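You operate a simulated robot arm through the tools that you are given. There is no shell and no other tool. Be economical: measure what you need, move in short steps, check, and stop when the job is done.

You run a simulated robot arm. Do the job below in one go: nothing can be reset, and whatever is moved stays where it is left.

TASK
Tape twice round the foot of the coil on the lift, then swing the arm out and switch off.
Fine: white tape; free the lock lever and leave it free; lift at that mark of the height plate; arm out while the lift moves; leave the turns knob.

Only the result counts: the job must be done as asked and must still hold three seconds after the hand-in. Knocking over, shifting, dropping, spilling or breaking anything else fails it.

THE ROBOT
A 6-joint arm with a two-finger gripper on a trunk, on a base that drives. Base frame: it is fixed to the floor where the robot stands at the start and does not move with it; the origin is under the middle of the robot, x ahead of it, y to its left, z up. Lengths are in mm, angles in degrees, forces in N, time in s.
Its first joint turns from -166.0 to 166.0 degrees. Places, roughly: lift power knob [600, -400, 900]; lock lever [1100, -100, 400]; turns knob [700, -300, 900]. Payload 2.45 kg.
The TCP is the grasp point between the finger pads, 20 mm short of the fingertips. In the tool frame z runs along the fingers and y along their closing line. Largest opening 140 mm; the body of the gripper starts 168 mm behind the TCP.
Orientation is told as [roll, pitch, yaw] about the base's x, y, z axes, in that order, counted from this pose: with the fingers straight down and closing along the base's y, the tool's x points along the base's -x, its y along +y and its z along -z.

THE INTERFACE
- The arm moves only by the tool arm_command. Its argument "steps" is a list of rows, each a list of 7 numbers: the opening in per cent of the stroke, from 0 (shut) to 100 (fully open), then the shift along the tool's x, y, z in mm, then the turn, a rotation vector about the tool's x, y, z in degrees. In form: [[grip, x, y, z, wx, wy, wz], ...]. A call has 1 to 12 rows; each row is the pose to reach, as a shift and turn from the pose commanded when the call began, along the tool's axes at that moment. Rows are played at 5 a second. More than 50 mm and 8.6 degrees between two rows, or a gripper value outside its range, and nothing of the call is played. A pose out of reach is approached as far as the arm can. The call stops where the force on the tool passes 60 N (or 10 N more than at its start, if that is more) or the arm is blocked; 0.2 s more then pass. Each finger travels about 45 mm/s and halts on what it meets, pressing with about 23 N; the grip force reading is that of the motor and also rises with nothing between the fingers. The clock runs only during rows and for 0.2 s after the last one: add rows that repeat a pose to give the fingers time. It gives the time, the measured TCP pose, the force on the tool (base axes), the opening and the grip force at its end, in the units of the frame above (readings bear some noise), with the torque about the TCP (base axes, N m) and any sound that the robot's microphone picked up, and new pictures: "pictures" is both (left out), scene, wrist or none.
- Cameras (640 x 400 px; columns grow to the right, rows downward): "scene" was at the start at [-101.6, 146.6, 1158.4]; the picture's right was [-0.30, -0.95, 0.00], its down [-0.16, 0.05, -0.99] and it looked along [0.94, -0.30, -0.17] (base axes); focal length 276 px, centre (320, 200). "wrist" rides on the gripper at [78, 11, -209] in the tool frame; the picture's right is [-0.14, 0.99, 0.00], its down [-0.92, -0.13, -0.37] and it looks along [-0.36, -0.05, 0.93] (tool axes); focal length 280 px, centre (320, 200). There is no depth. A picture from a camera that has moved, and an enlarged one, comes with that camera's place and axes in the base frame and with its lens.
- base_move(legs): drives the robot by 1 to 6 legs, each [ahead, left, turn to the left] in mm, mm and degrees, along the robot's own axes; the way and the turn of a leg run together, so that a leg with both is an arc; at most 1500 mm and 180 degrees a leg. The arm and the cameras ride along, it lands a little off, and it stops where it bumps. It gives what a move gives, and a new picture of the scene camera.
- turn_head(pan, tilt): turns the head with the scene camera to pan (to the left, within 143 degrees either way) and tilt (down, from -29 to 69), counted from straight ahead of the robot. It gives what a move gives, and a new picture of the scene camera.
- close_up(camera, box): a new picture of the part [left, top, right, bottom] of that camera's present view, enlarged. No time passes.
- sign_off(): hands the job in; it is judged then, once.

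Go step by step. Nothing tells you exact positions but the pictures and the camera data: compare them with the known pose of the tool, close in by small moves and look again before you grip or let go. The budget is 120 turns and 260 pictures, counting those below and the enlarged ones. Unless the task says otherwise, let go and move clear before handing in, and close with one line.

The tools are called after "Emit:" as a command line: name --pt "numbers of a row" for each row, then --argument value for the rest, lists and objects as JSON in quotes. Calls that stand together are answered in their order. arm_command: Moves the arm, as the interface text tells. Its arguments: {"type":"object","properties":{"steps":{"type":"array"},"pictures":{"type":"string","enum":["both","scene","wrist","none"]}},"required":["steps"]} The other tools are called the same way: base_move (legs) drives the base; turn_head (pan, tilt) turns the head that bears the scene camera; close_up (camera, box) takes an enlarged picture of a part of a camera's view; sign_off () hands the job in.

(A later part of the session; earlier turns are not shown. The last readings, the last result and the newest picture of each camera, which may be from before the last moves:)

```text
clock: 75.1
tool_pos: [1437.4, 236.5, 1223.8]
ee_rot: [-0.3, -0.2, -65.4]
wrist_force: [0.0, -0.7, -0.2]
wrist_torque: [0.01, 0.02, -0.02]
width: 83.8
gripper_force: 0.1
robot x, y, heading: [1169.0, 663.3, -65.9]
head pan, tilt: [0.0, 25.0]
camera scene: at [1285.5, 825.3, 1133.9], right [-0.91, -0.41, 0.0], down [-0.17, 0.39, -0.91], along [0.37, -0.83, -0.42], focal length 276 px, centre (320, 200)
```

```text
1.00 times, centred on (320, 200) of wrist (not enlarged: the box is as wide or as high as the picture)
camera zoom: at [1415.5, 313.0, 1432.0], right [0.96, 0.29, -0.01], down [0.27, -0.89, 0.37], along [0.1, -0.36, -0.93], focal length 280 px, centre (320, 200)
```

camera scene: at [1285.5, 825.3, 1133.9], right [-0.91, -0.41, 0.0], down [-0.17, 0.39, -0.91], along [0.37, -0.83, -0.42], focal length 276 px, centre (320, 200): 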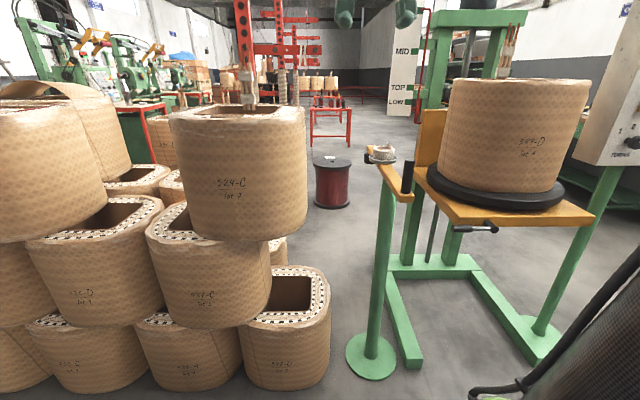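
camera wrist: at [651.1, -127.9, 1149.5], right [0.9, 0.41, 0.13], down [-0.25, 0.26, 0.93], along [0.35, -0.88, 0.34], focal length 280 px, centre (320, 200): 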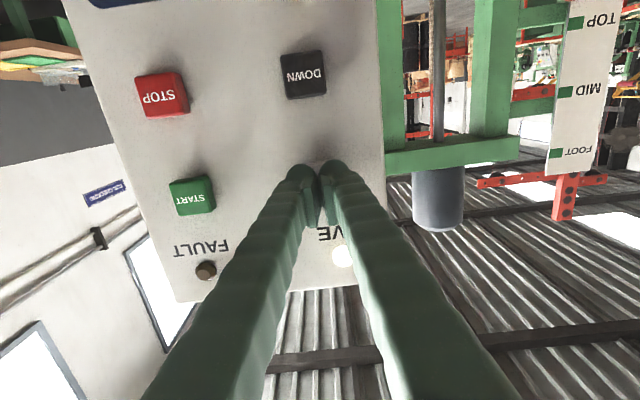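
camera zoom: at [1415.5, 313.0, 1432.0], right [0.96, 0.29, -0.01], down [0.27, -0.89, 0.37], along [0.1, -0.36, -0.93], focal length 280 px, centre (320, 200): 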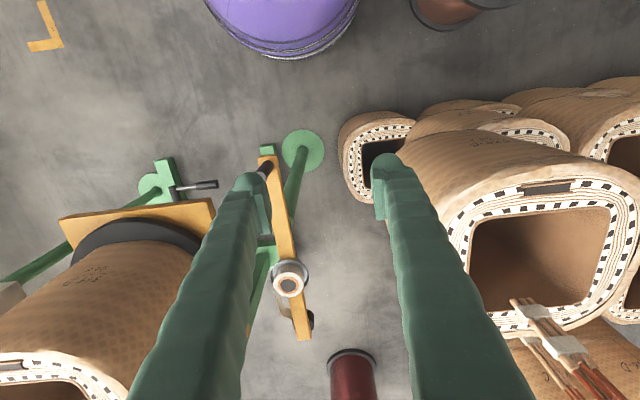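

The handle is at roughly (1360, 125), top near z 931. I move above it and look again.

Emit:
arm_command --pt "60 -10 -23 30 0 0 0" --pt "60 -24 -46 60 0 0 0" --pt "60 -38 -69 90 0 0 0" --pt "60 -52 -92 120 0 0 0" --pt "60 -66 -115 150 0 0 0" --pt "60 -71 -115 180 0 0 0" --pictures "both"

Emit:
close_up --camera "scene" --box '[340, 70, 480, 230]'

```text
clock: 76.5
tool_pos: [1360.7, 122.2, 1046.2]
ee_rot: [-0.3, -0.2, -65.5]
wrist_force: [0.2, -0.1, -0.1]
wrist_torque: [0.02, 0.0, -0.02]
width: 84.1
gripper_force: 0.1
robot x, y, heading: [1165.5, 663.2, -66.2]
head pan, tilt: [0.0, 25.0]
camera scene: at [1285.5, 825.3, 1133.9], right [-0.91, -0.41, 0.0], down [-0.17, 0.39, -0.91], along [0.37, -0.83, -0.42], focal length 276 px, centre (320, 200)
camera wrist: at [1339.9, 198.8, 1254.6], right [0.96, 0.29, -0.01], down [0.27, -0.89, 0.37], along [0.1, -0.36, -0.93], focal length 280 px, centre (320, 200)
```

scene: 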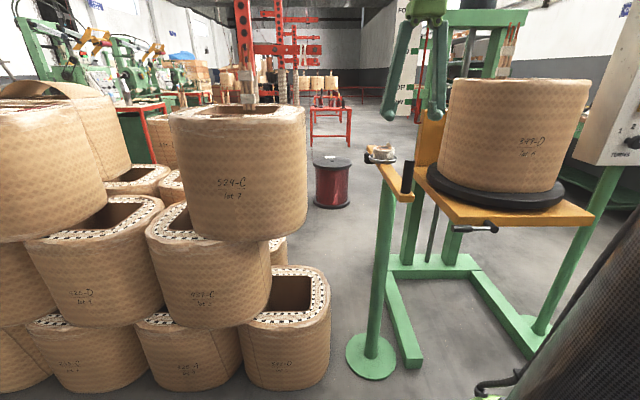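
wrist: 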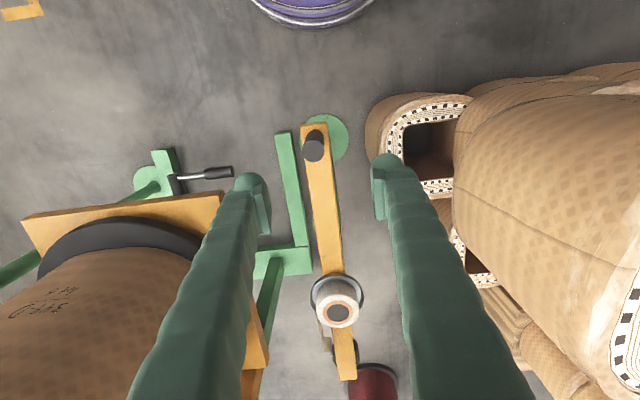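

```text
2.50 times, centred on (410, 150) of scene
camera zoom: at [1285.5, 825.3, 1133.9], right [-0.91, -0.41, 0.0], down [-0.17, 0.39, -0.91], along [0.37, -0.83, -0.42], focal length 690 px, centre (95, 325)
```

zoom: 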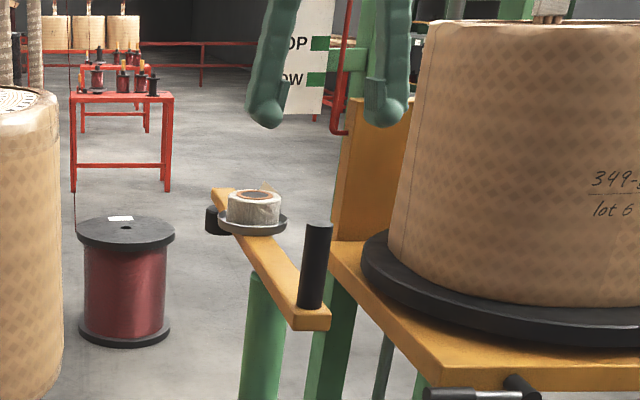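

I lower the open fingers around the handle.

Emit:
arm_command --pt "60 6 -5 40 0 0 0" --pt "60 6 -5 80 0 0 0" --pt "60 6 -5 115 0 0 0" --pt "60 6 -5 144 0 0 0" --pictures "both"

Emit:
close_up --camera "scene" --box '[340, 70, 480, 230]'

```text
clock: 77.5
tool_pos: [1352.5, 126.5, 900.4]
ee_rot: [-0.3, -0.2, -65.3]
wrist_force: [0.3, 0.3, -1.1]
wrist_torque: [0.02, 0.0, -0.01]
width: 83.9
gripper_force: 0.0
robot x, y, heading: [1165.9, 665.5, -65.9]
head pan, tilt: [0.0, 25.0]
camera scene: at [1285.5, 825.2, 1133.9], right [-0.91, -0.41, 0.0], down [-0.17, 0.39, -0.91], along [0.37, -0.83, -0.42], focal length 276 px, centre (320, 200)
camera wrist: at [1330.1, 202.2, 1109.2], right [0.96, 0.29, -0.01], down [0.27, -0.89, 0.37], along [0.1, -0.36, -0.93], focal length 280 px, centre (320, 200)
```

scene: 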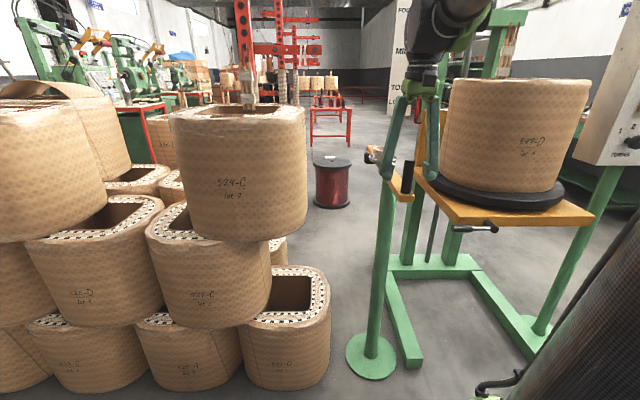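
wrist: 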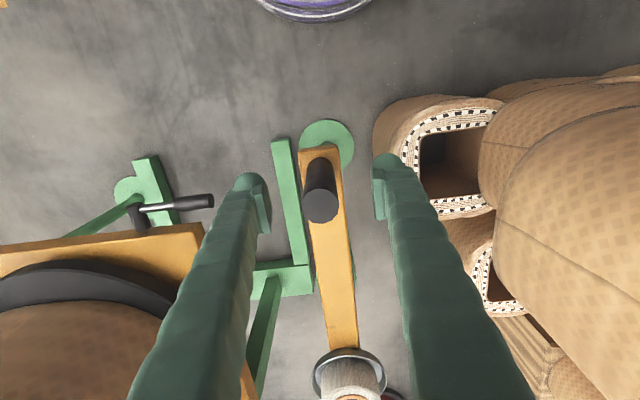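

```text
2.50 times, centred on (410, 150) of scene
camera zoom: at [1285.5, 825.2, 1133.9], right [-0.91, -0.41, 0.0], down [-0.17, 0.39, -0.91], along [0.37, -0.83, -0.42], focal length 690 px, centre (95, 325)
```

zoom: 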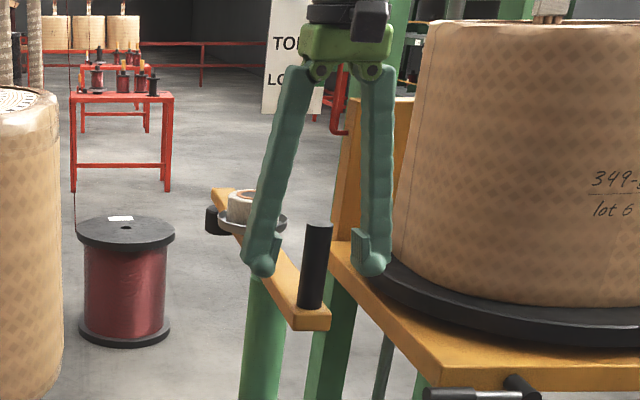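

The handle is centred between the fingers. I close loosely around it and swing it left along its arc about the post (tape head toward the coil).

Emit:
arm_command --pt "26 5 0 0 0 0 0" --pt "26 5 0 0 0 0 0" --pt "26 5 0 0 0 0 0" --pt "26 4 16 0 0 0 6" --pt "26 2 32 0 0 0 12" --pt "26 -3 48 0 0 0 18" --pt "26 -8 63 0 0 0 24" --pt "26 -16 77 0 0 0 30" --pt "26 -25 91 0 0 0 36" --pictures "both"

```text
clock: 79.5
tool_pos: [1447.6, 140.9, 899.6]
ee_rot: [-0.1, -0.4, -101.4]
wrist_force: [6.3, -3.8, -1.2]
wrist_torque: [-0.05, -0.05, -0.08]
width: 40.9
gripper_force: 3.5
robot x, y, heading: [1163.9, 663.0, -66.2]
head pan, tilt: [0.0, 25.0]
camera scene: at [1285.8, 825.0, 1133.9], right [-0.91, -0.41, 0.0], down [-0.17, 0.39, -0.91], along [0.37, -0.83, -0.42], focal length 276 px, centre (320, 200)
camera wrist: at [1474.7, 216.1, 1107.4], right [0.94, -0.33, 0.0], down [-0.31, -0.87, 0.38], along [-0.13, -0.35, -0.93], focal length 280 px, centre (320, 200)
```

scene: 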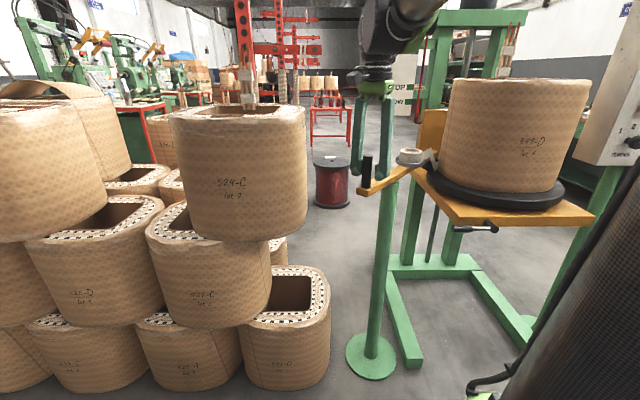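
wrist: 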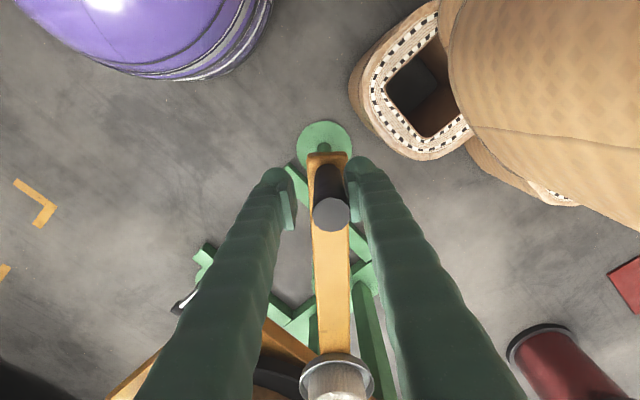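

The arm follows well. I continue in smaller steps toward the coil.

Emit:
arm_command --pt "26 -0.5 11 0 0 0 4" --pt "26 -1.5 21.6 0 0 0 8" --pt "26 -3.4 32.2 0 0 0 12" --pt "26 -6 42.7 0 0 0 16" --pt "26 -9.3 53 0 0 0 20" --pt "26 -13.4 63 0 0 0 24" --pictures "both"

Emit:
close_up --camera "scene" --box '[330, 70, 610, 250]'

```text
clock: 80.4
tool_pos: [1471.2, 131.1, 897.8]
ee_rot: [-0.6, -0.4, -115.5]
wrist_force: [-35.0, 19.6, -1.4]
wrist_torque: [-0.51, -0.87, -0.03]
width: 58.2
gripper_force: 16.3
robot x, y, heading: [1162.8, 666.0, -66.5]
head pan, tilt: [0.0, 25.0]
stopped in row 4: the force on the tool passed its limit at 69 N (the readings are from after the stop); the commanded pose is now the measured one
camera scene: at [1283.5, 826.0, 1133.9], right [-0.92, -0.4, 0.0], down [-0.17, 0.39, -0.91], along [0.36, -0.83, -0.42], focal length 276 px, centre (320, 200)
camera wrist: at [1517.5, 196.1, 1106.9], right [0.83, -0.55, -0.01], down [-0.51, -0.78, 0.38], along [-0.21, -0.31, -0.93], focal length 280 px, centre (320, 200)
```

scene: 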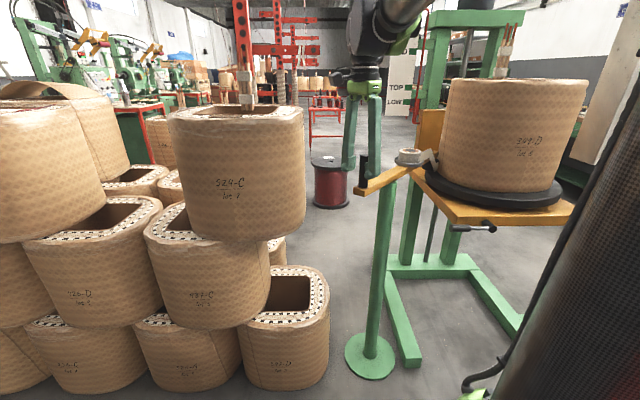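
wrist: 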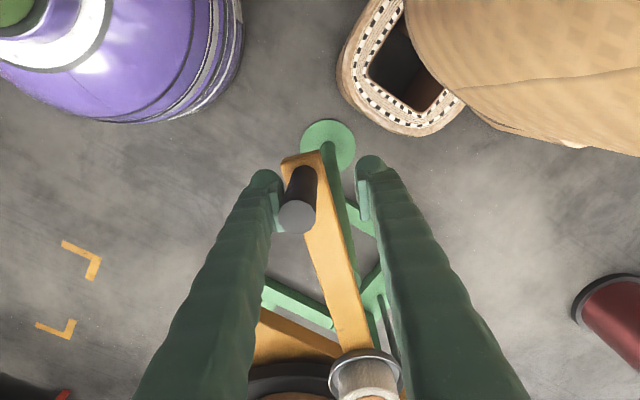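

```text
2.22 times, centred on (470, 160) of scene
camera zoom: at [1283.5, 826.0, 1133.9], right [-0.92, -0.4, 0.0], down [-0.17, 0.39, -0.91], along [0.36, -0.83, -0.42], focal length 613 px, centre (-13, 289)
```

zoom: 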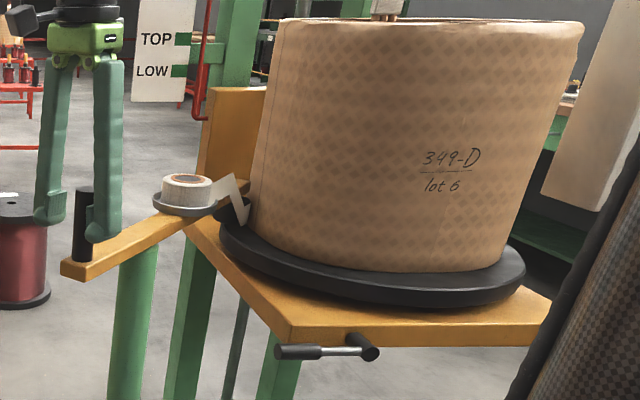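

The arm met its stop with the tape tongue on the coil's foot. I unload, open and rise, checking that it stays in.

Emit:
arm_command --pt "58 0 -8 0 0 0 0" --pt "62 0 -8 0 0 0 0" --pt "62 0 -8 -40 0 0 0" --pt "62 0 -8 -80 0 0 0" --pt "62 10 -8 -125 0 0 0" --pt "62 30 -8 -170 0 0 0" --pictures "both"

Emit:
close_up --camera "scene" --box '[340, 120, 500, 220]'

```text
clock: 81.8
tool_pos: [1484.1, 162.8, 1068.5]
ee_rot: [-0.5, -0.3, -115.3]
wrist_force: [-0.3, 0.1, -0.9]
wrist_torque: [0.04, 0.0, -0.01]
width: 86.6
gripper_force: 0.0
robot x, y, heading: [1162.5, 662.6, -66.2]
head pan, tilt: [0.0, 25.0]
camera scene: at [1285.0, 825.1, 1133.9], right [-0.92, -0.4, 0.0], down [-0.17, 0.39, -0.91], along [0.37, -0.83, -0.42], focal length 276 px, centre (320, 200)
camera wrist: at [1528.1, 228.3, 1276.7], right [0.84, -0.55, -0.01], down [-0.51, -0.78, 0.38], along [-0.21, -0.31, -0.93], focal length 280 px, centre (320, 200)
```

scene: 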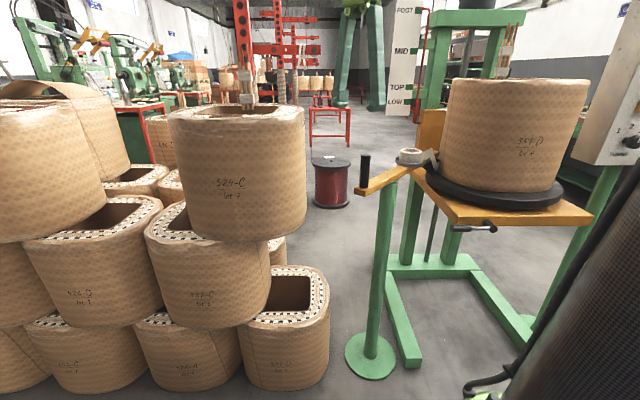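
wrist: 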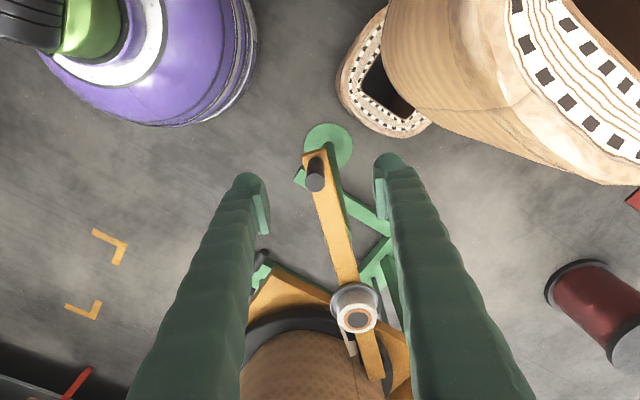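

```text
4.00 times, centred on (420, 170) of scene
camera zoom: at [1285.0, 825.1, 1133.9], right [-0.92, -0.4, 0.0], down [-0.17, 0.39, -0.91], along [0.37, -0.83, -0.42], focal length 1104 px, centre (-80, 320)
```

zoom: 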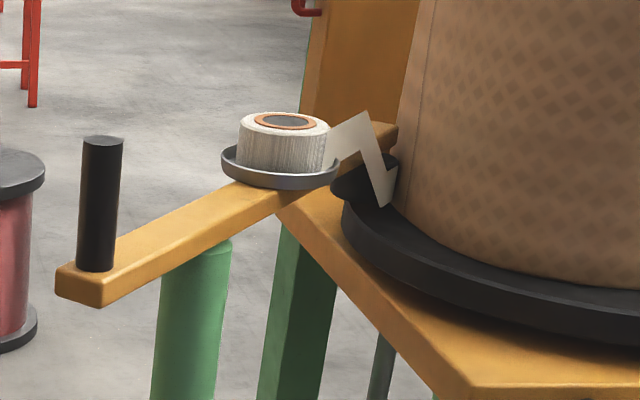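

The tape tongue sits on the coil's foot. I undo the yaw, drive back to the panel and level the tool again for START.

Emit:
arm_command --pt "30 0 0 -25 0 0 -8.2" --pt "0 0 0 -50 0 0 -16.4" --pt "0 0 0 -75 0 0 -24.6" --pt "0 0 0 -100 0 0 -32.8" --pt "0 0 0 -125 0 0 -41" --pt "0 0 0 -150 0 0 -49.2" --pictures "none"

Emit:
base_move --legs '[[0, -930, 0]]'

Emit:
turn_head --pan 0 --tilt 15

```text
clock: 83.2
tool_pos: [1484.9, 161.0, 1217.4]
ee_rot: [-0.5, 0.0, -66.0]
wrist_force: [0.7, -0.1, -1.1]
wrist_torque: [0.0, 0.0, -0.03]
width: 0.0
gripper_force: 22.9
robot x, y, heading: [1166.6, 666.8, -66.3]
head pan, tilt: [0.0, 25.0]
```

```text
clock: 88.0
tool_pos: [636.9, -209.2, 1218.0]
ee_rot: [-0.6, 0.0, -66.5]
wrist_force: [-0.5, -0.3, 0.1]
wrist_torque: [0.03, 0.0, -0.01]
width: 0.1
gripper_force: 23.3
robot x, y, heading: [320.5, 297.4, -66.7]
head pan, tilt: [0.0, 25.0]
camera scene: at [441.5, 455.7, 1133.9], right [-0.92, -0.4, 0.0], down [-0.17, 0.39, -0.91], along [0.36, -0.83, -0.42], focal length 276 px, centre (320, 200)
```

scene: 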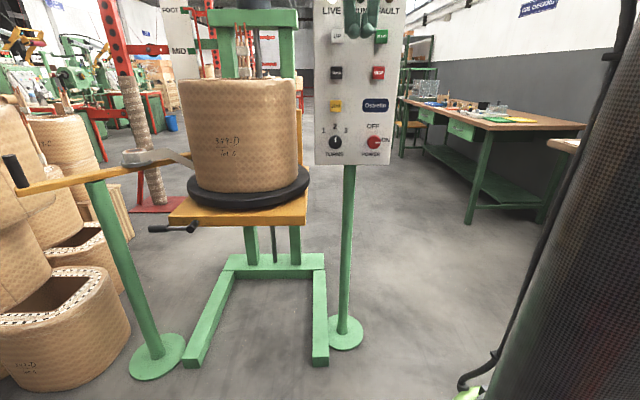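

```text
clock: 88.8
tool_pos: [636.7, -209.2, 1218.6]
ee_rot: [-0.5, 0.1, -66.5]
wrist_force: [0.1, 0.1, -0.3]
wrist_torque: [-0.01, 0.01, 0.0]
width: 0.0
gripper_force: 22.6
robot x, y, heading: [321.1, 296.5, -66.7]
head pan, tilt: [0.0, 15.0]
camera scene: at [442.0, 454.6, 1150.1], right [-0.92, -0.4, 0.0], down [-0.1, 0.24, -0.97], along [0.38, -0.89, -0.26], focal length 276 px, centre (320, 200)
```

scene: 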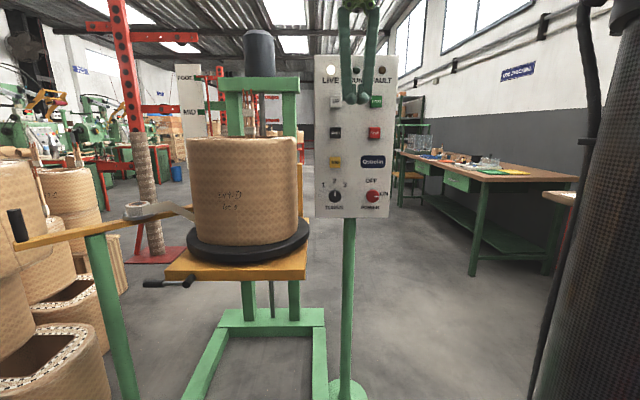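

Emit:
arm_command --pt "0 0 -7 0 0 -8.2 0" --pt "0 0 -14 0 0 -16.4 0" --pt "0 0 -21 0 0 -24.6 0" --pt "0 0 -28 0 0 -32.8 0" --pt "0 0 -35 0 0 -41 0" --pt "0 0 -42 0 0 -49.2 0" --pt "0 0 -49 0 0 -57.4 0" --pt "0 0 -56 0 0 -65.6 0" --pt "0 0 -63 0 0 -73.8 0" --pt "0 0 -70 0 0 -82 0" --pt "0 -20 -78 0 0 -90 0" --pictures "both"

```text
clock: 91.2
tool_pos: [570.0, -252.3, 1220.3]
ee_rot: [-11.8, -87.4, -55.2]
wrist_force: [0.1, 0.4, 0.5]
wrist_torque: [0.03, 0.01, 0.0]
width: 0.5
gripper_force: 22.9
out of reach, approached as far as the arm can: row 11
robot x, y, heading: [317.9, 298.0, -66.8]
head pan, tilt: [0.0, 15.0]
camera scene: at [441.9, 454.7, 1150.1], right [-0.92, -0.4, 0.0], down [-0.1, 0.24, -0.97], along [0.38, -0.89, -0.26], focal length 276 px, centre (320, 200)
camera wrist: at [497.1, -53.6, 1151.3], right [0.91, 0.38, 0.13], down [-0.24, 0.26, 0.94], along [0.33, -0.89, 0.32], focal length 280 px, centre (320, 200)
```

scene: 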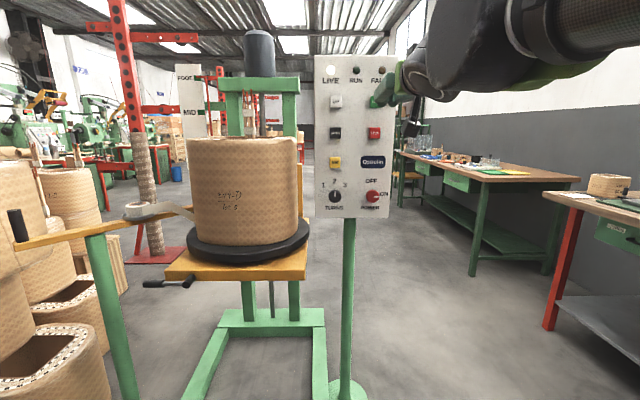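
wrist: 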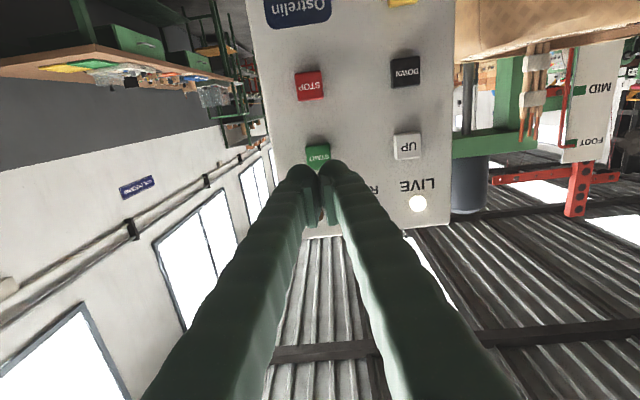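

START is straight ahead. I approach it.

Emit:
arm_command --pt "0 -1 -1 40 0 0 0" --pt "0 -2 -2 80 0 0 0" --pt "0 -4 -4 115 0 0 0" --pt "0 -5 -4 130 0 0 0" --pictures "both"

Emit:
close_up --camera "scene" --box '[310, 50, 410, 150]'

```text
clock: 92.2
tool_pos: [619.1, -373.6, 1224.6]
ee_rot: [-90.5, -89.4, 23.9]
wrist_force: [0.5, -0.4, 0.8]
wrist_torque: [-0.02, -0.01, 0.0]
width: 0.0
gripper_force: 23.0
robot x, y, heading: [318.7, 294.4, -66.5]
head pan, tilt: [0.0, 15.0]
camera scene: at [441.9, 454.8, 1150.1], right [-0.92, -0.4, 0.0], down [-0.1, 0.24, -0.97], along [0.38, -0.89, -0.26], focal length 276 px, centre (320, 200)
camera wrist: at [545.7, -178.7, 1146.1], right [0.91, 0.4, 0.13], down [-0.26, 0.29, 0.92], along [0.33, -0.87, 0.37], focal length 280 px, centre (320, 200)
```

scene: 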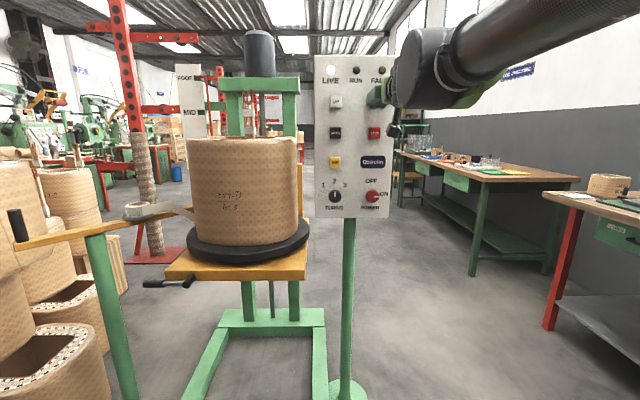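
wrist: 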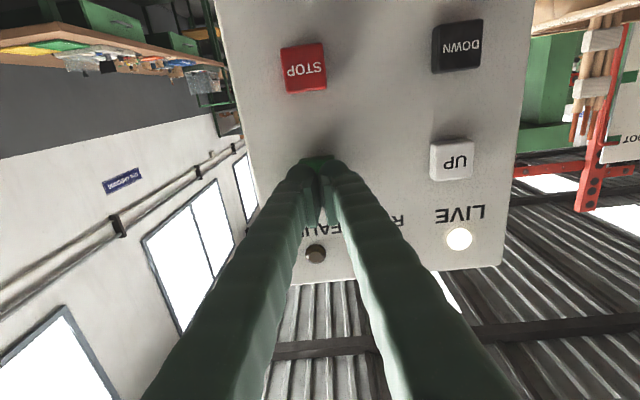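

```text
4.00 times, centred on (360, 100) of scene
camera zoom: at [441.9, 454.8, 1150.1], right [-0.92, -0.4, 0.0], down [-0.1, 0.24, -0.97], along [0.38, -0.89, -0.26], focal length 1104 px, centre (160, 600)
```

zoom: 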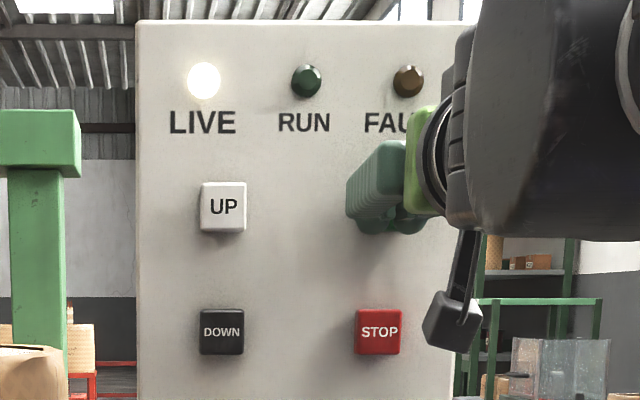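

I press START once and release.

Emit:
arm_command --pt "0 5 0 8 0 0 0" --pt "0 5 0 16 0 0 0" --pt "0 5 0 20 0 0 0" --pt "0 5 0 23 0 0 0" --pt "0 5 0 -20 0 0 0" --pictures "both"

Emit:
close_up --camera "scene" --box '[310, 50, 410, 150]'

```text
clock: 93.4
tool_pos: [611.4, -356.7, 1219.2]
ee_rot: [-89.3, -89.4, 22.8]
wrist_force: [-0.3, -0.5, -0.4]
wrist_torque: [0.04, 0.01, -0.01]
width: 0.1
gripper_force: 29.1
robot x, y, heading: [318.8, 295.8, -66.5]
head pan, tilt: [0.0, 15.0]
heard: click
camera scene: at [442.1, 454.3, 1150.1], right [-0.92, -0.4, 0.0], down [-0.1, 0.24, -0.97], along [0.38, -0.89, -0.26], focal length 276 px, centre (320, 200)
camera wrist: at [538.4, -161.6, 1142.1], right [0.91, 0.4, 0.13], down [-0.26, 0.29, 0.92], along [0.33, -0.87, 0.37], focal length 280 px, centre (320, 200)
```

scene: 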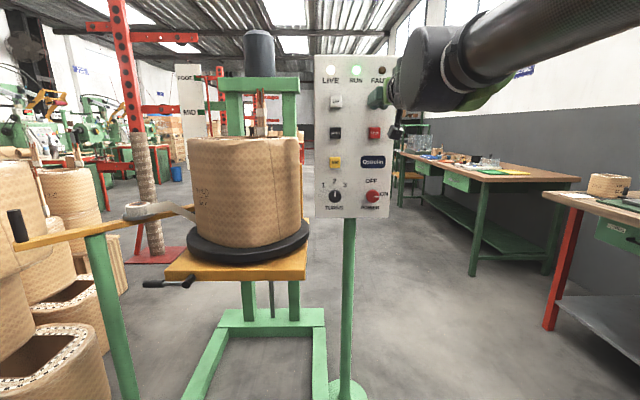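
wrist: 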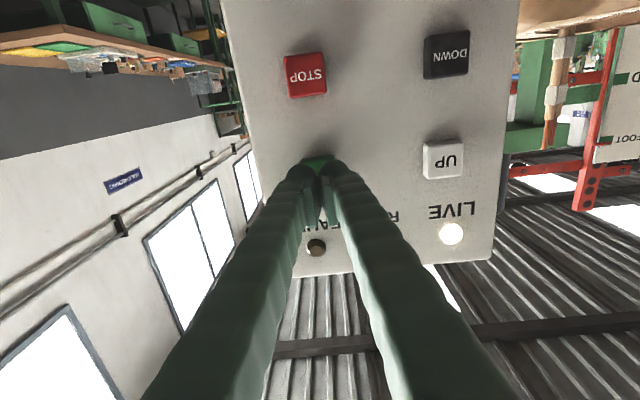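

```text
4.00 times, centred on (360, 100) of scene
camera zoom: at [442.1, 454.3, 1150.1], right [-0.92, -0.4, 0.0], down [-0.1, 0.24, -0.97], along [0.38, -0.89, -0.26], focal length 1104 px, centre (160, 600)
```

zoom: 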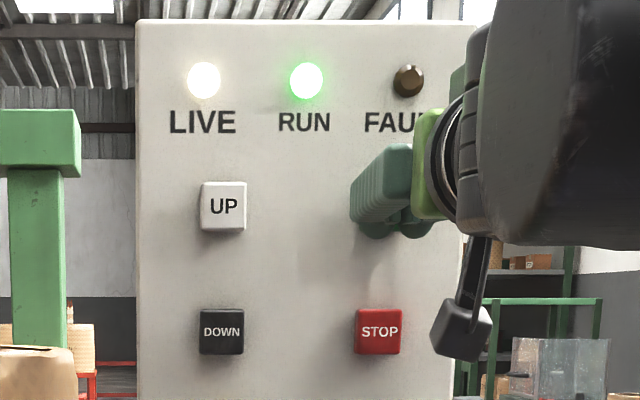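

RUN is lit and the coil is turning. I back away and wait for the two turns to finish.

Emit:
arm_command --pt "0 0 0 -20 0 0 0" --pt "0 0 0 -40 0 0 0" --pt "0 0 0 -60 0 0 0" --pt "0 0 0 -60 0 0 0" --pt "0 0 0 -60 0 0 0" --pt "0 0 0 -60 0 0 0" --pt "0 0 0 -60 0 0 0" --pt "0 0 0 -60 0 0 0" --pt "0 0 0 -60 0 0 0" --pt "0 0 0 -60 0 0 0" --pt "0 0 0 -60 0 0 0" --pt "0 0 0 -60 0 0 0" --pictures "scene"

Emit:
arm_command --pt "0 0 0 0 0 0 0" --pt "0 0 0 0 0 0 0" --pt "0 0 0 0 0 0 0" --pt "0 0 0 0 0 0 0" --pt "0 0 0 0 0 0 0" --pt "0 0 0 0 0 0 0" --pt "0 0 0 0 0 0 0" --pt "0 0 0 0 0 0 0" --pt "0 0 0 0 0 0 0" --pt "0 0 0 0 0 0 0" --pt "0 0 0 0 0 0 0" --pt "0 0 0 0 0 0 0" --pictures "scene"

Emit:
arm_command --pt "0 0 0 0 0 0 0" --pt "0 0 0 0 0 0 0" --pt "0 0 0 0 0 0 0" --pt "0 0 0 0 0 0 0" --pt "0 0 0 0 0 0 0" --pt "0 0 0 0 0 0 0" --pt "0 0 0 0 0 0 0" --pt "0 0 0 0 0 0 0" --pt "0 0 0 0 0 0 0" --pt "0 0 0 0 0 0 0" --pt "0 0 0 0 0 0 0" --pt "0 0 0 0 0 0 0" --pictures "scene"

```text
clock: 96.0
tool_pos: [587.0, -300.5, 1219.3]
ee_rot: [-90.8, -89.4, 24.3]
wrist_force: [-0.8, -0.2, 0.8]
wrist_torque: [0.0, -0.03, -0.01]
width: 0.3
gripper_force: 29.5
robot x, y, heading: [319.0, 296.0, -66.9]
head pan, tilt: [0.0, 15.0]
camera scene: at [441.9, 454.7, 1150.1], right [-0.92, -0.4, 0.0], down [-0.1, 0.24, -0.97], along [0.38, -0.89, -0.26], focal length 276 px, centre (320, 200)
```

scene: 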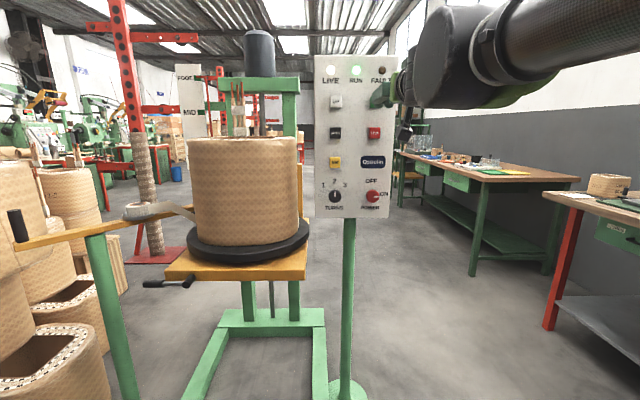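

```text
clock: 98.6
tool_pos: [587.3, -299.9, 1220.3]
ee_rot: [-90.8, -89.4, 24.4]
wrist_force: [0.1, 0.0, -0.1]
wrist_torque: [0.02, -0.05, 0.0]
width: 0.0
gripper_force: 29.3
robot x, y, heading: [318.7, 296.8, -66.7]
head pan, tilt: [0.0, 15.0]
camera scene: at [441.9, 454.7, 1150.1], right [-0.92, -0.4, 0.0], down [-0.1, 0.24, -0.97], along [0.38, -0.89, -0.26], focal length 276 px, centre (320, 200)
```

scene: 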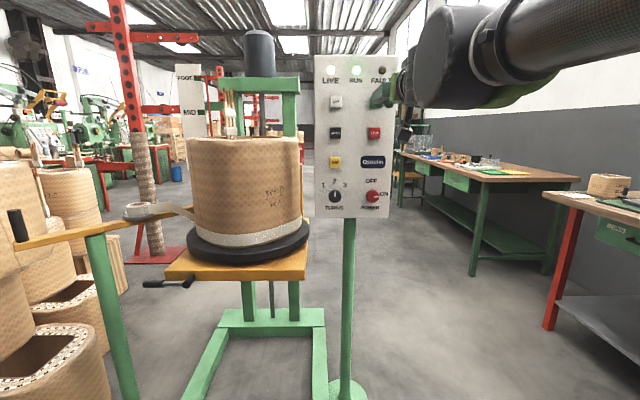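

```text
clock: 101.2
tool_pos: [587.2, -300.1, 1220.5]
ee_rot: [-90.8, -89.4, 24.3]
wrist_force: [-1.0, 0.2, -0.4]
wrist_torque: [0.04, 0.01, -0.03]
width: 0.0
gripper_force: 29.1
robot x, y, heading: [319.8, 295.6, -66.7]
head pan, tilt: [0.0, 15.0]
camera scene: at [441.9, 454.7, 1150.1], right [-0.92, -0.4, 0.0], down [-0.1, 0.24, -0.97], along [0.38, -0.89, -0.26], focal length 276 px, centre (320, 200)
```

scene: 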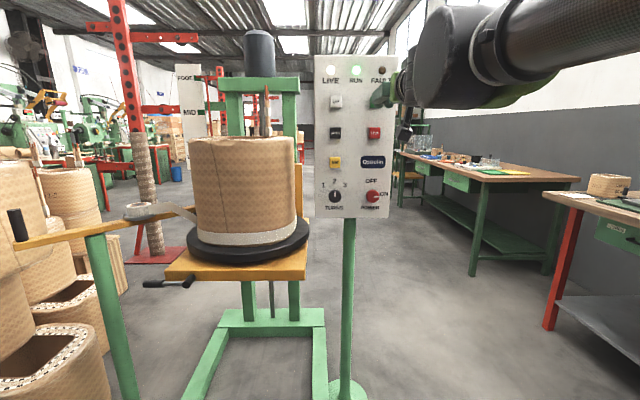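

White tape is going on at the foot. I keep waiting until RUN goes out.

Emit:
arm_command --pt "0 0 0 0 0 0 0" --pt "0 0 0 0 0 0 0" --pt "0 0 0 0 0 0 0" --pt "0 0 0 0 0 0 0" --pt "0 0 0 0 0 0 0" --pt "0 0 0 0 0 0 0" --pt "0 0 0 0 0 0 0" --pt "0 0 0 0 0 0 0" --pt "0 0 0 0 0 0 0" --pt "0 0 0 0 0 0 0" --pt "0 0 0 0 0 0 0" --pt "0 0 0 0 0 0 0" --pictures "none"

Emit:
arm_command --pt "0 0 0 0 0 0 0" --pt "0 0 0 0 0 0 0" --pt "0 0 0 0 0 0 0" --pt "0 0 0 0 0 0 0" --pt "0 0 0 0 0 0 0" --pt "0 0 0 0 0 0 0" --pt "0 0 0 0 0 0 0" --pt "0 0 0 0 0 0 0" --pt "0 0 0 0 0 0 0" --pt "0 0 0 0 0 0 0" --pt "0 0 0 0 0 0 0" --pt "0 0 0 0 0 0 0" --pictures "scene"

Emit:
arm_command --pt "0 0 0 0 0 0 0" --pt "0 0 0 0 0 0 0" --pt "0 0 0 0 0 0 0" --pt "0 0 0 0 0 0 0" --pt "0 0 0 0 0 0 0" --pt "0 0 0 0 0 0 0" --pt "0 0 0 0 0 0 0" --pt "0 0 0 0 0 0 0" --pt "0 0 0 0 0 0 0" --pt "0 0 0 0 0 0 0" --pt "0 0 0 0 0 0 0" --pt "0 0 0 0 0 0 0" --pictures "scene"

```text
clock: 103.8
tool_pos: [586.4, -300.8, 1220.9]
ee_rot: [-90.8, -89.5, 24.3]
wrist_force: [0.2, -0.1, 0.0]
wrist_torque: [-0.01, 0.0, 0.05]
width: 0.1
gripper_force: 29.4
robot x, y, heading: [319.4, 295.1, -66.7]
head pan, tilt: [0.0, 15.0]
```

```text
clock: 106.4
tool_pos: [586.8, -299.4, 1220.2]
ee_rot: [-90.8, -89.5, 24.3]
wrist_force: [-0.8, -0.6, 1.3]
wrist_torque: [-0.01, -0.04, 0.0]
width: 0.0
gripper_force: 29.3
robot x, y, heading: [316.9, 295.4, -66.5]
head pan, tilt: [0.0, 15.0]
camera scene: at [441.9, 454.7, 1150.1], right [-0.92, -0.4, 0.0], down [-0.1, 0.24, -0.97], along [0.38, -0.89, -0.26], focal length 276 px, centre (320, 200)
```

scene: 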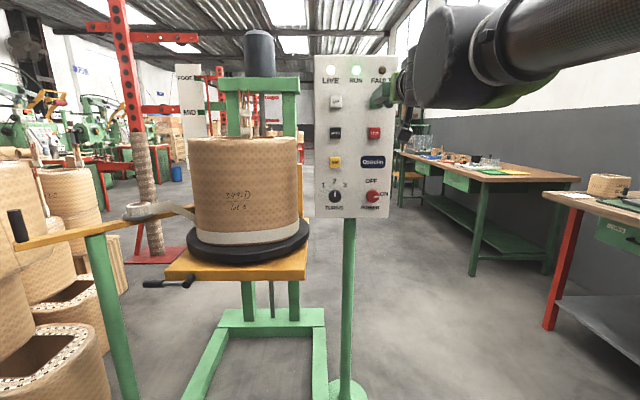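

```text
clock: 109.0
tool_pos: [587.1, -300.8, 1221.3]
ee_rot: [-90.8, -89.4, 24.3]
wrist_force: [0.1, -0.2, -1.1]
wrist_torque: [-0.03, 0.0, -0.01]
width: 0.0
gripper_force: 29.2
robot x, y, heading: [319.4, 298.2, -66.7]
head pan, tilt: [0.0, 15.0]
camera scene: at [441.9, 454.7, 1150.1], right [-0.92, -0.4, 0.0], down [-0.1, 0.24, -0.97], along [0.38, -0.89, -0.26], focal length 276 px, centre (320, 200)
```

scene: 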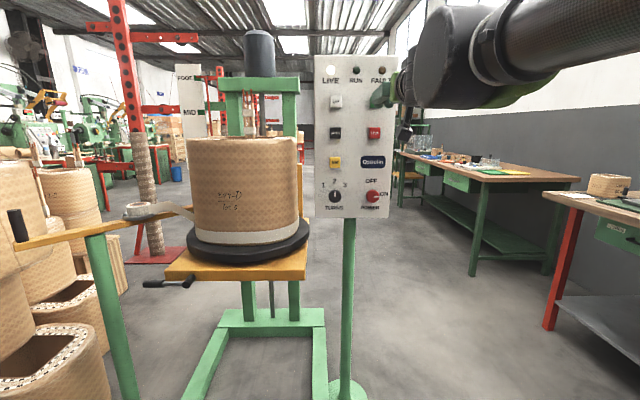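

RUN has gone out and the foot carries its tape. Now the tool goes down again and I drive to the arm's handle.

Emit:
arm_command --pt "20 0 0 -20 0 8.2 0" --pt "40 0 0 -40 0 16.4 0" --pt "60 0 0 -60 0 24.6 0" --pt "60 0 0 -60 0 32.8 0" --pt "60 0 0 -60 0 41 0" --pt "60 0 0 -60 0 49.2 0" --pt "60 0 0 -60 0 57.4 0" --pt "60 0 0 -60 0 65.6 0" --pt "60 0 0 -60 0 73.8 0" --pt "60 0 0 -60 0 82 0" --pt "60 0 0 -60 0 89.4 0" --pictures "none"

Emit:
base_move --legs '[[0, 930, 0]]'

Emit:
turn_head --pan 0 --tilt 25

Emit:
close_up --camera "scene" --box '[330, 100, 510, 230]'

Emit:
close_up --camera "wrist" --box '[0, 0, 640, 400]'

```text
clock: 111.4
tool_pos: [562.7, -245.4, 1220.8]
ee_rot: [-0.6, -0.4, -66.5]
wrist_force: [-0.6, 1.3, -0.3]
wrist_torque: [-0.11, -0.02, 0.03]
width: 84.0
gripper_force: 0.0
out of reach, approached as far as the arm can: row 1
robot x, y, heading: [318.2, 296.0, -66.6]
head pan, tilt: [0.0, 15.0]
```

```text
clock: 116.2
tool_pos: [1400.5, 115.8, 1220.5]
ee_rot: [-0.5, -0.6, -66.5]
wrist_force: [0.1, 0.1, -0.6]
wrist_torque: [0.01, 0.02, 0.01]
width: 84.4
gripper_force: 0.0
robot x, y, heading: [1161.5, 659.3, -66.8]
head pan, tilt: [0.0, 15.0]
camera scene: at [1281.0, 815.8, 1150.1], right [-0.92, -0.39, 0.0], down [-0.1, 0.24, -0.97], along [0.38, -0.89, -0.26], focal length 276 px, centre (320, 200)
```

scene: 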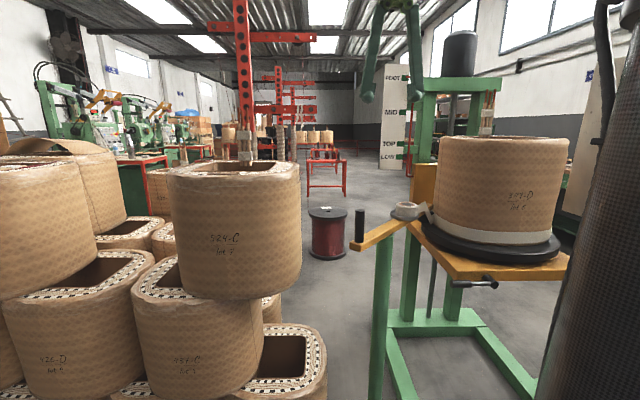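

```text
clock: 116.9
tool_pos: [1400.6, 114.5, 1221.8]
ee_rot: [-0.6, -0.6, -66.6]
wrist_force: [-0.3, 0.1, 0.5]
wrist_torque: [0.03, -0.01, 0.02]
width: 84.2
gripper_force: 0.1
robot x, y, heading: [1157.9, 658.0, -66.7]
head pan, tilt: [0.0, 25.0]
camera scene: at [1280.5, 816.9, 1134.0], right [-0.92, -0.39, 0.0], down [-0.17, 0.39, -0.91], along [0.36, -0.83, -0.42], focal length 276 px, centre (320, 200)
```

scene: 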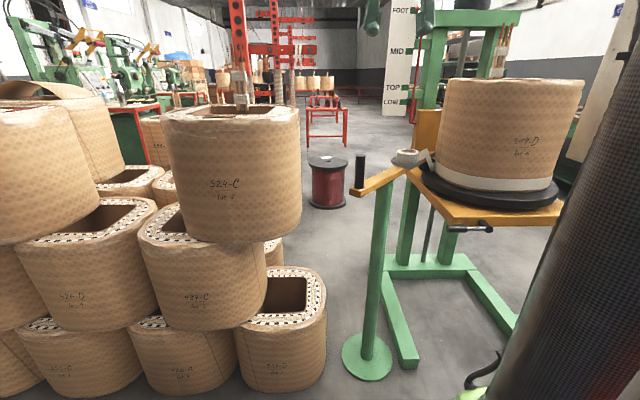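

```text
3.08 times, centred on (420, 165) of scene
camera zoom: at [1280.5, 816.9, 1134.0], right [-0.92, -0.39, 0.0], down [-0.17, 0.39, -0.91], along [0.36, -0.83, -0.42], focal length 849 px, centre (12, 308)
```

zoom: 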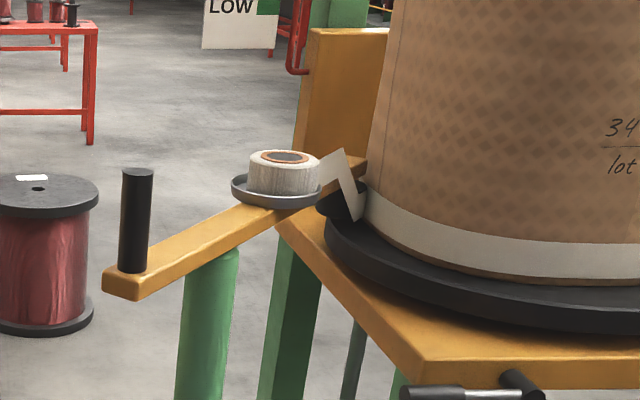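

```text
1.00 times, centred on (320, 200) of wrist (not enlarged: the box is as wide or as high as the picture)
camera zoom: at [1380.6, 193.3, 1428.8], right [0.96, 0.27, -0.01], down [0.25, -0.89, 0.38], along [0.09, -0.37, -0.93], focal length 280 px, centre (320, 200)
```

zoom: 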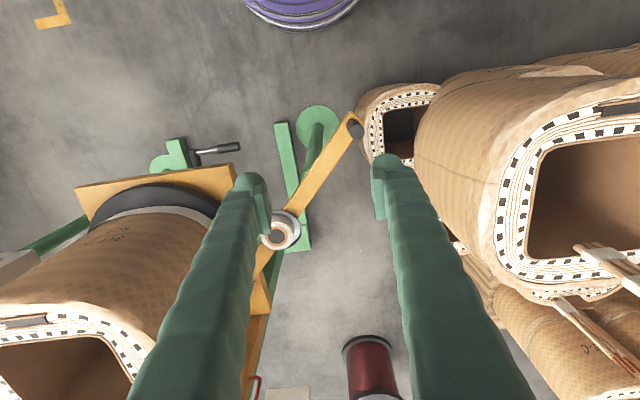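

The handle is now near (1455, 137). I move above it with the tool yawed to its tangent and look.

Emit:
arm_command --pt "60 0 10 25 0 0 8" --pt "60 0 20 50 0 0 16" --pt "60 0 30 75 0 0 24" --pt "60 0 40 100 0 0 32" --pt "60 0 50 125 0 0 40" --pt "60 -1 59 165 0 0 40" --pictures "wrist"

Emit:
close_up --camera "scene" --box '[330, 60, 510, 230]'

```text
clock: 118.3
tool_pos: [1455.3, 133.9, 1055.3]
ee_rot: [0.0, -0.8, -106.7]
wrist_force: [-0.2, 0.4, -1.3]
wrist_torque: [-0.03, -0.02, -0.05]
width: 84.1
gripper_force: 0.0
robot x, y, heading: [1156.3, 657.5, -66.6]
head pan, tilt: [0.0, 25.0]
camera wrist: at [1489.2, 208.0, 1261.8], right [0.91, -0.42, 0.0], down [-0.39, -0.84, 0.38], along [-0.16, -0.35, -0.92], focal length 280 px, centre (320, 200)
```

wrist: 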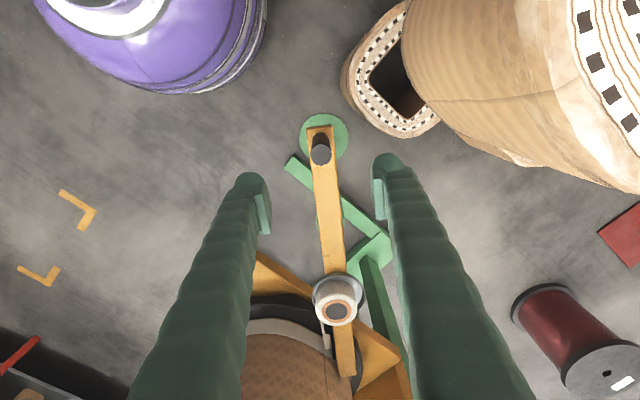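

```text
2.35 times, centred on (420, 145) of scene
camera zoom: at [1280.5, 817.0, 1133.9], right [-0.92, -0.39, 0.0], down [-0.17, 0.39, -0.91], along [0.36, -0.83, -0.42], focal length 650 px, centre (85, 329)
```

zoom: 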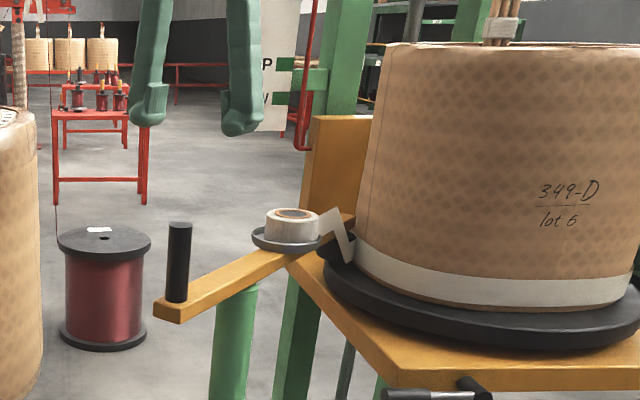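

Aligned. I lower, close loosely and swing the arm back out.

Emit:
arm_command --pt "60 0 0 45 0 0 0" --pt "60 0 0 90 0 0 0" --pt "60 0 0 130 0 0 0" --pt "60 0 0 155 0 0 0" --pt "26 0 0 155 0 0 0" --pt "26 0 0 155 0 0 0" --pt "26 0 0 155 0 0 0" --pt "26 -1 -16 155 0 0 -6" --pt "26 -3.4 -32 155 0 0 -12" --pt "26 -7.6 -48 155 0 0 -18" --pt "26 -13.4 -63 155 0 0 -24" --pictures "both"

```text
clock: 120.7
tool_pos: [1388.9, 137.0, 901.9]
ee_rot: [-0.4, -0.8, -82.7]
wrist_force: [-5.7, -4.8, 0.8]
wrist_torque: [0.14, -0.13, 0.08]
width: 38.3
gripper_force: 2.6
robot x, y, heading: [1158.8, 658.5, -66.9]
head pan, tilt: [0.0, 25.0]
camera scene: at [1280.4, 817.0, 1133.9], right [-0.92, -0.39, 0.0], down [-0.17, 0.39, -0.91], along [0.36, -0.83, -0.42], focal length 276 px, centre (320, 200)
camera wrist: at [1391.4, 218.4, 1109.4], right [1.0, -0.01, -0.01], down [-0.01, -0.92, 0.38], along [-0.01, -0.38, -0.92], focal length 280 px, centre (320, 200)
```

scene: 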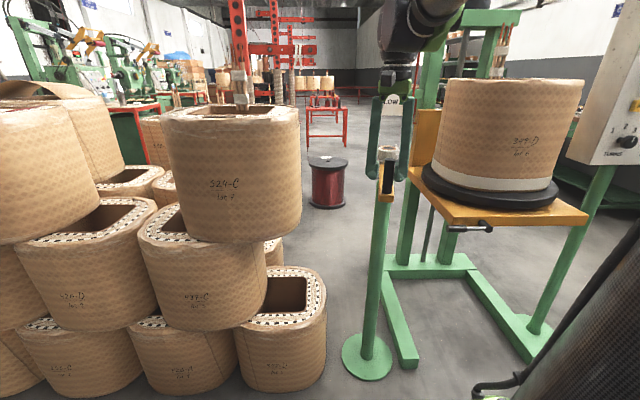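
wrist: 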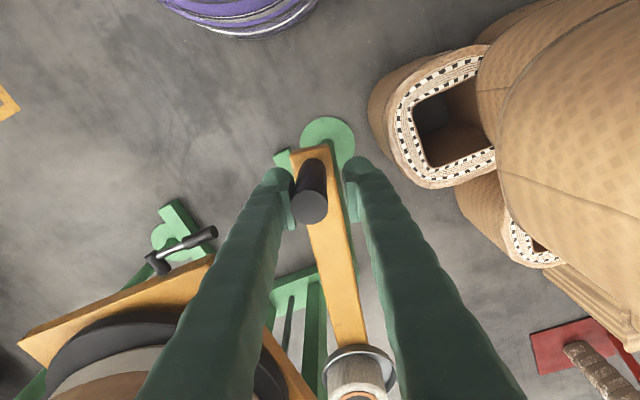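

Emit:
arm_command --pt "26 -0.5 -11 0 0 0 -4" --pt "26 -1.5 -21.6 0 0 0 -8" --pt "26 -3.4 -32.2 0 0 0 -12" --pt "26 -6 -42.7 0 0 0 -16" --pictures "both"

Emit:
close_up --camera "scene" --box '[330, 60, 510, 230]'

```text
clock: 121.7
tool_pos: [1347.9, 127.5, 900.7]
ee_rot: [-0.5, -0.6, -66.5]
wrist_force: [0.5, 0.6, 0.4]
wrist_torque: [-0.02, 0.01, 0.02]
width: 36.5
gripper_force: 0.1
robot x, y, heading: [1161.3, 658.2, -66.5]
head pan, tilt: [0.0, 25.0]
camera scene: at [1280.5, 817.0, 1133.9], right [-0.92, -0.39, 0.0], down [-0.17, 0.39, -0.91], along [0.36, -0.83, -0.42], focal length 276 px, centre (320, 200)
camera wrist: at [1328.2, 205.5, 1109.3], right [0.96, 0.27, -0.01], down [0.25, -0.89, 0.38], along [0.09, -0.37, -0.93], focal length 280 px, centre (320, 200)
```

scene: 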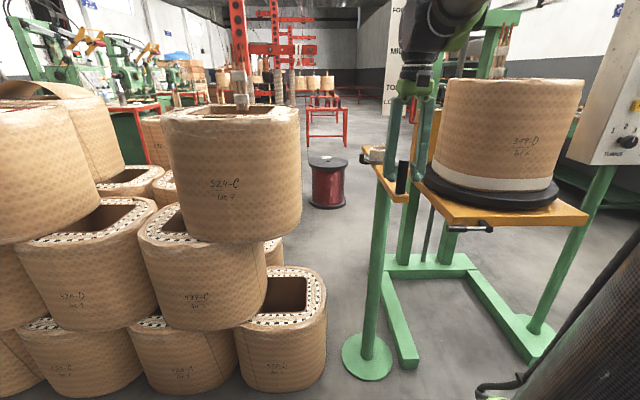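
wrist: 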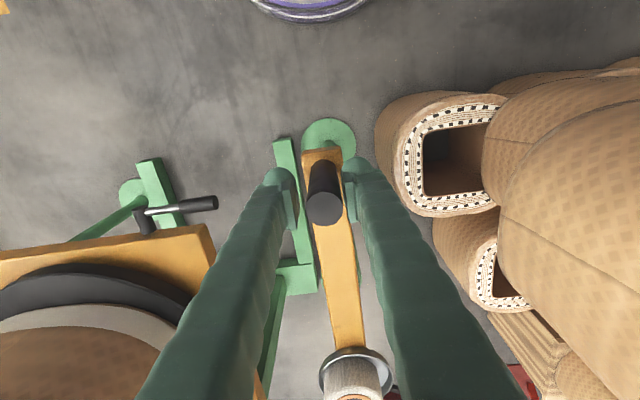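

```text
2.35 times, centred on (420, 145) of scene
camera zoom: at [1280.5, 817.0, 1133.9], right [-0.92, -0.39, 0.0], down [-0.17, 0.39, -0.91], along [0.36, -0.83, -0.42], focal length 650 px, centre (85, 329)
```

zoom: 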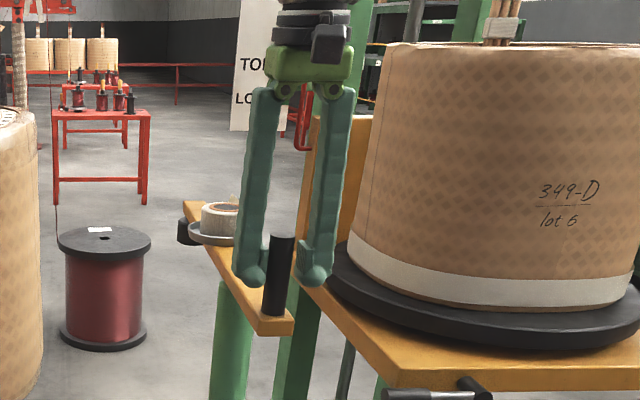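

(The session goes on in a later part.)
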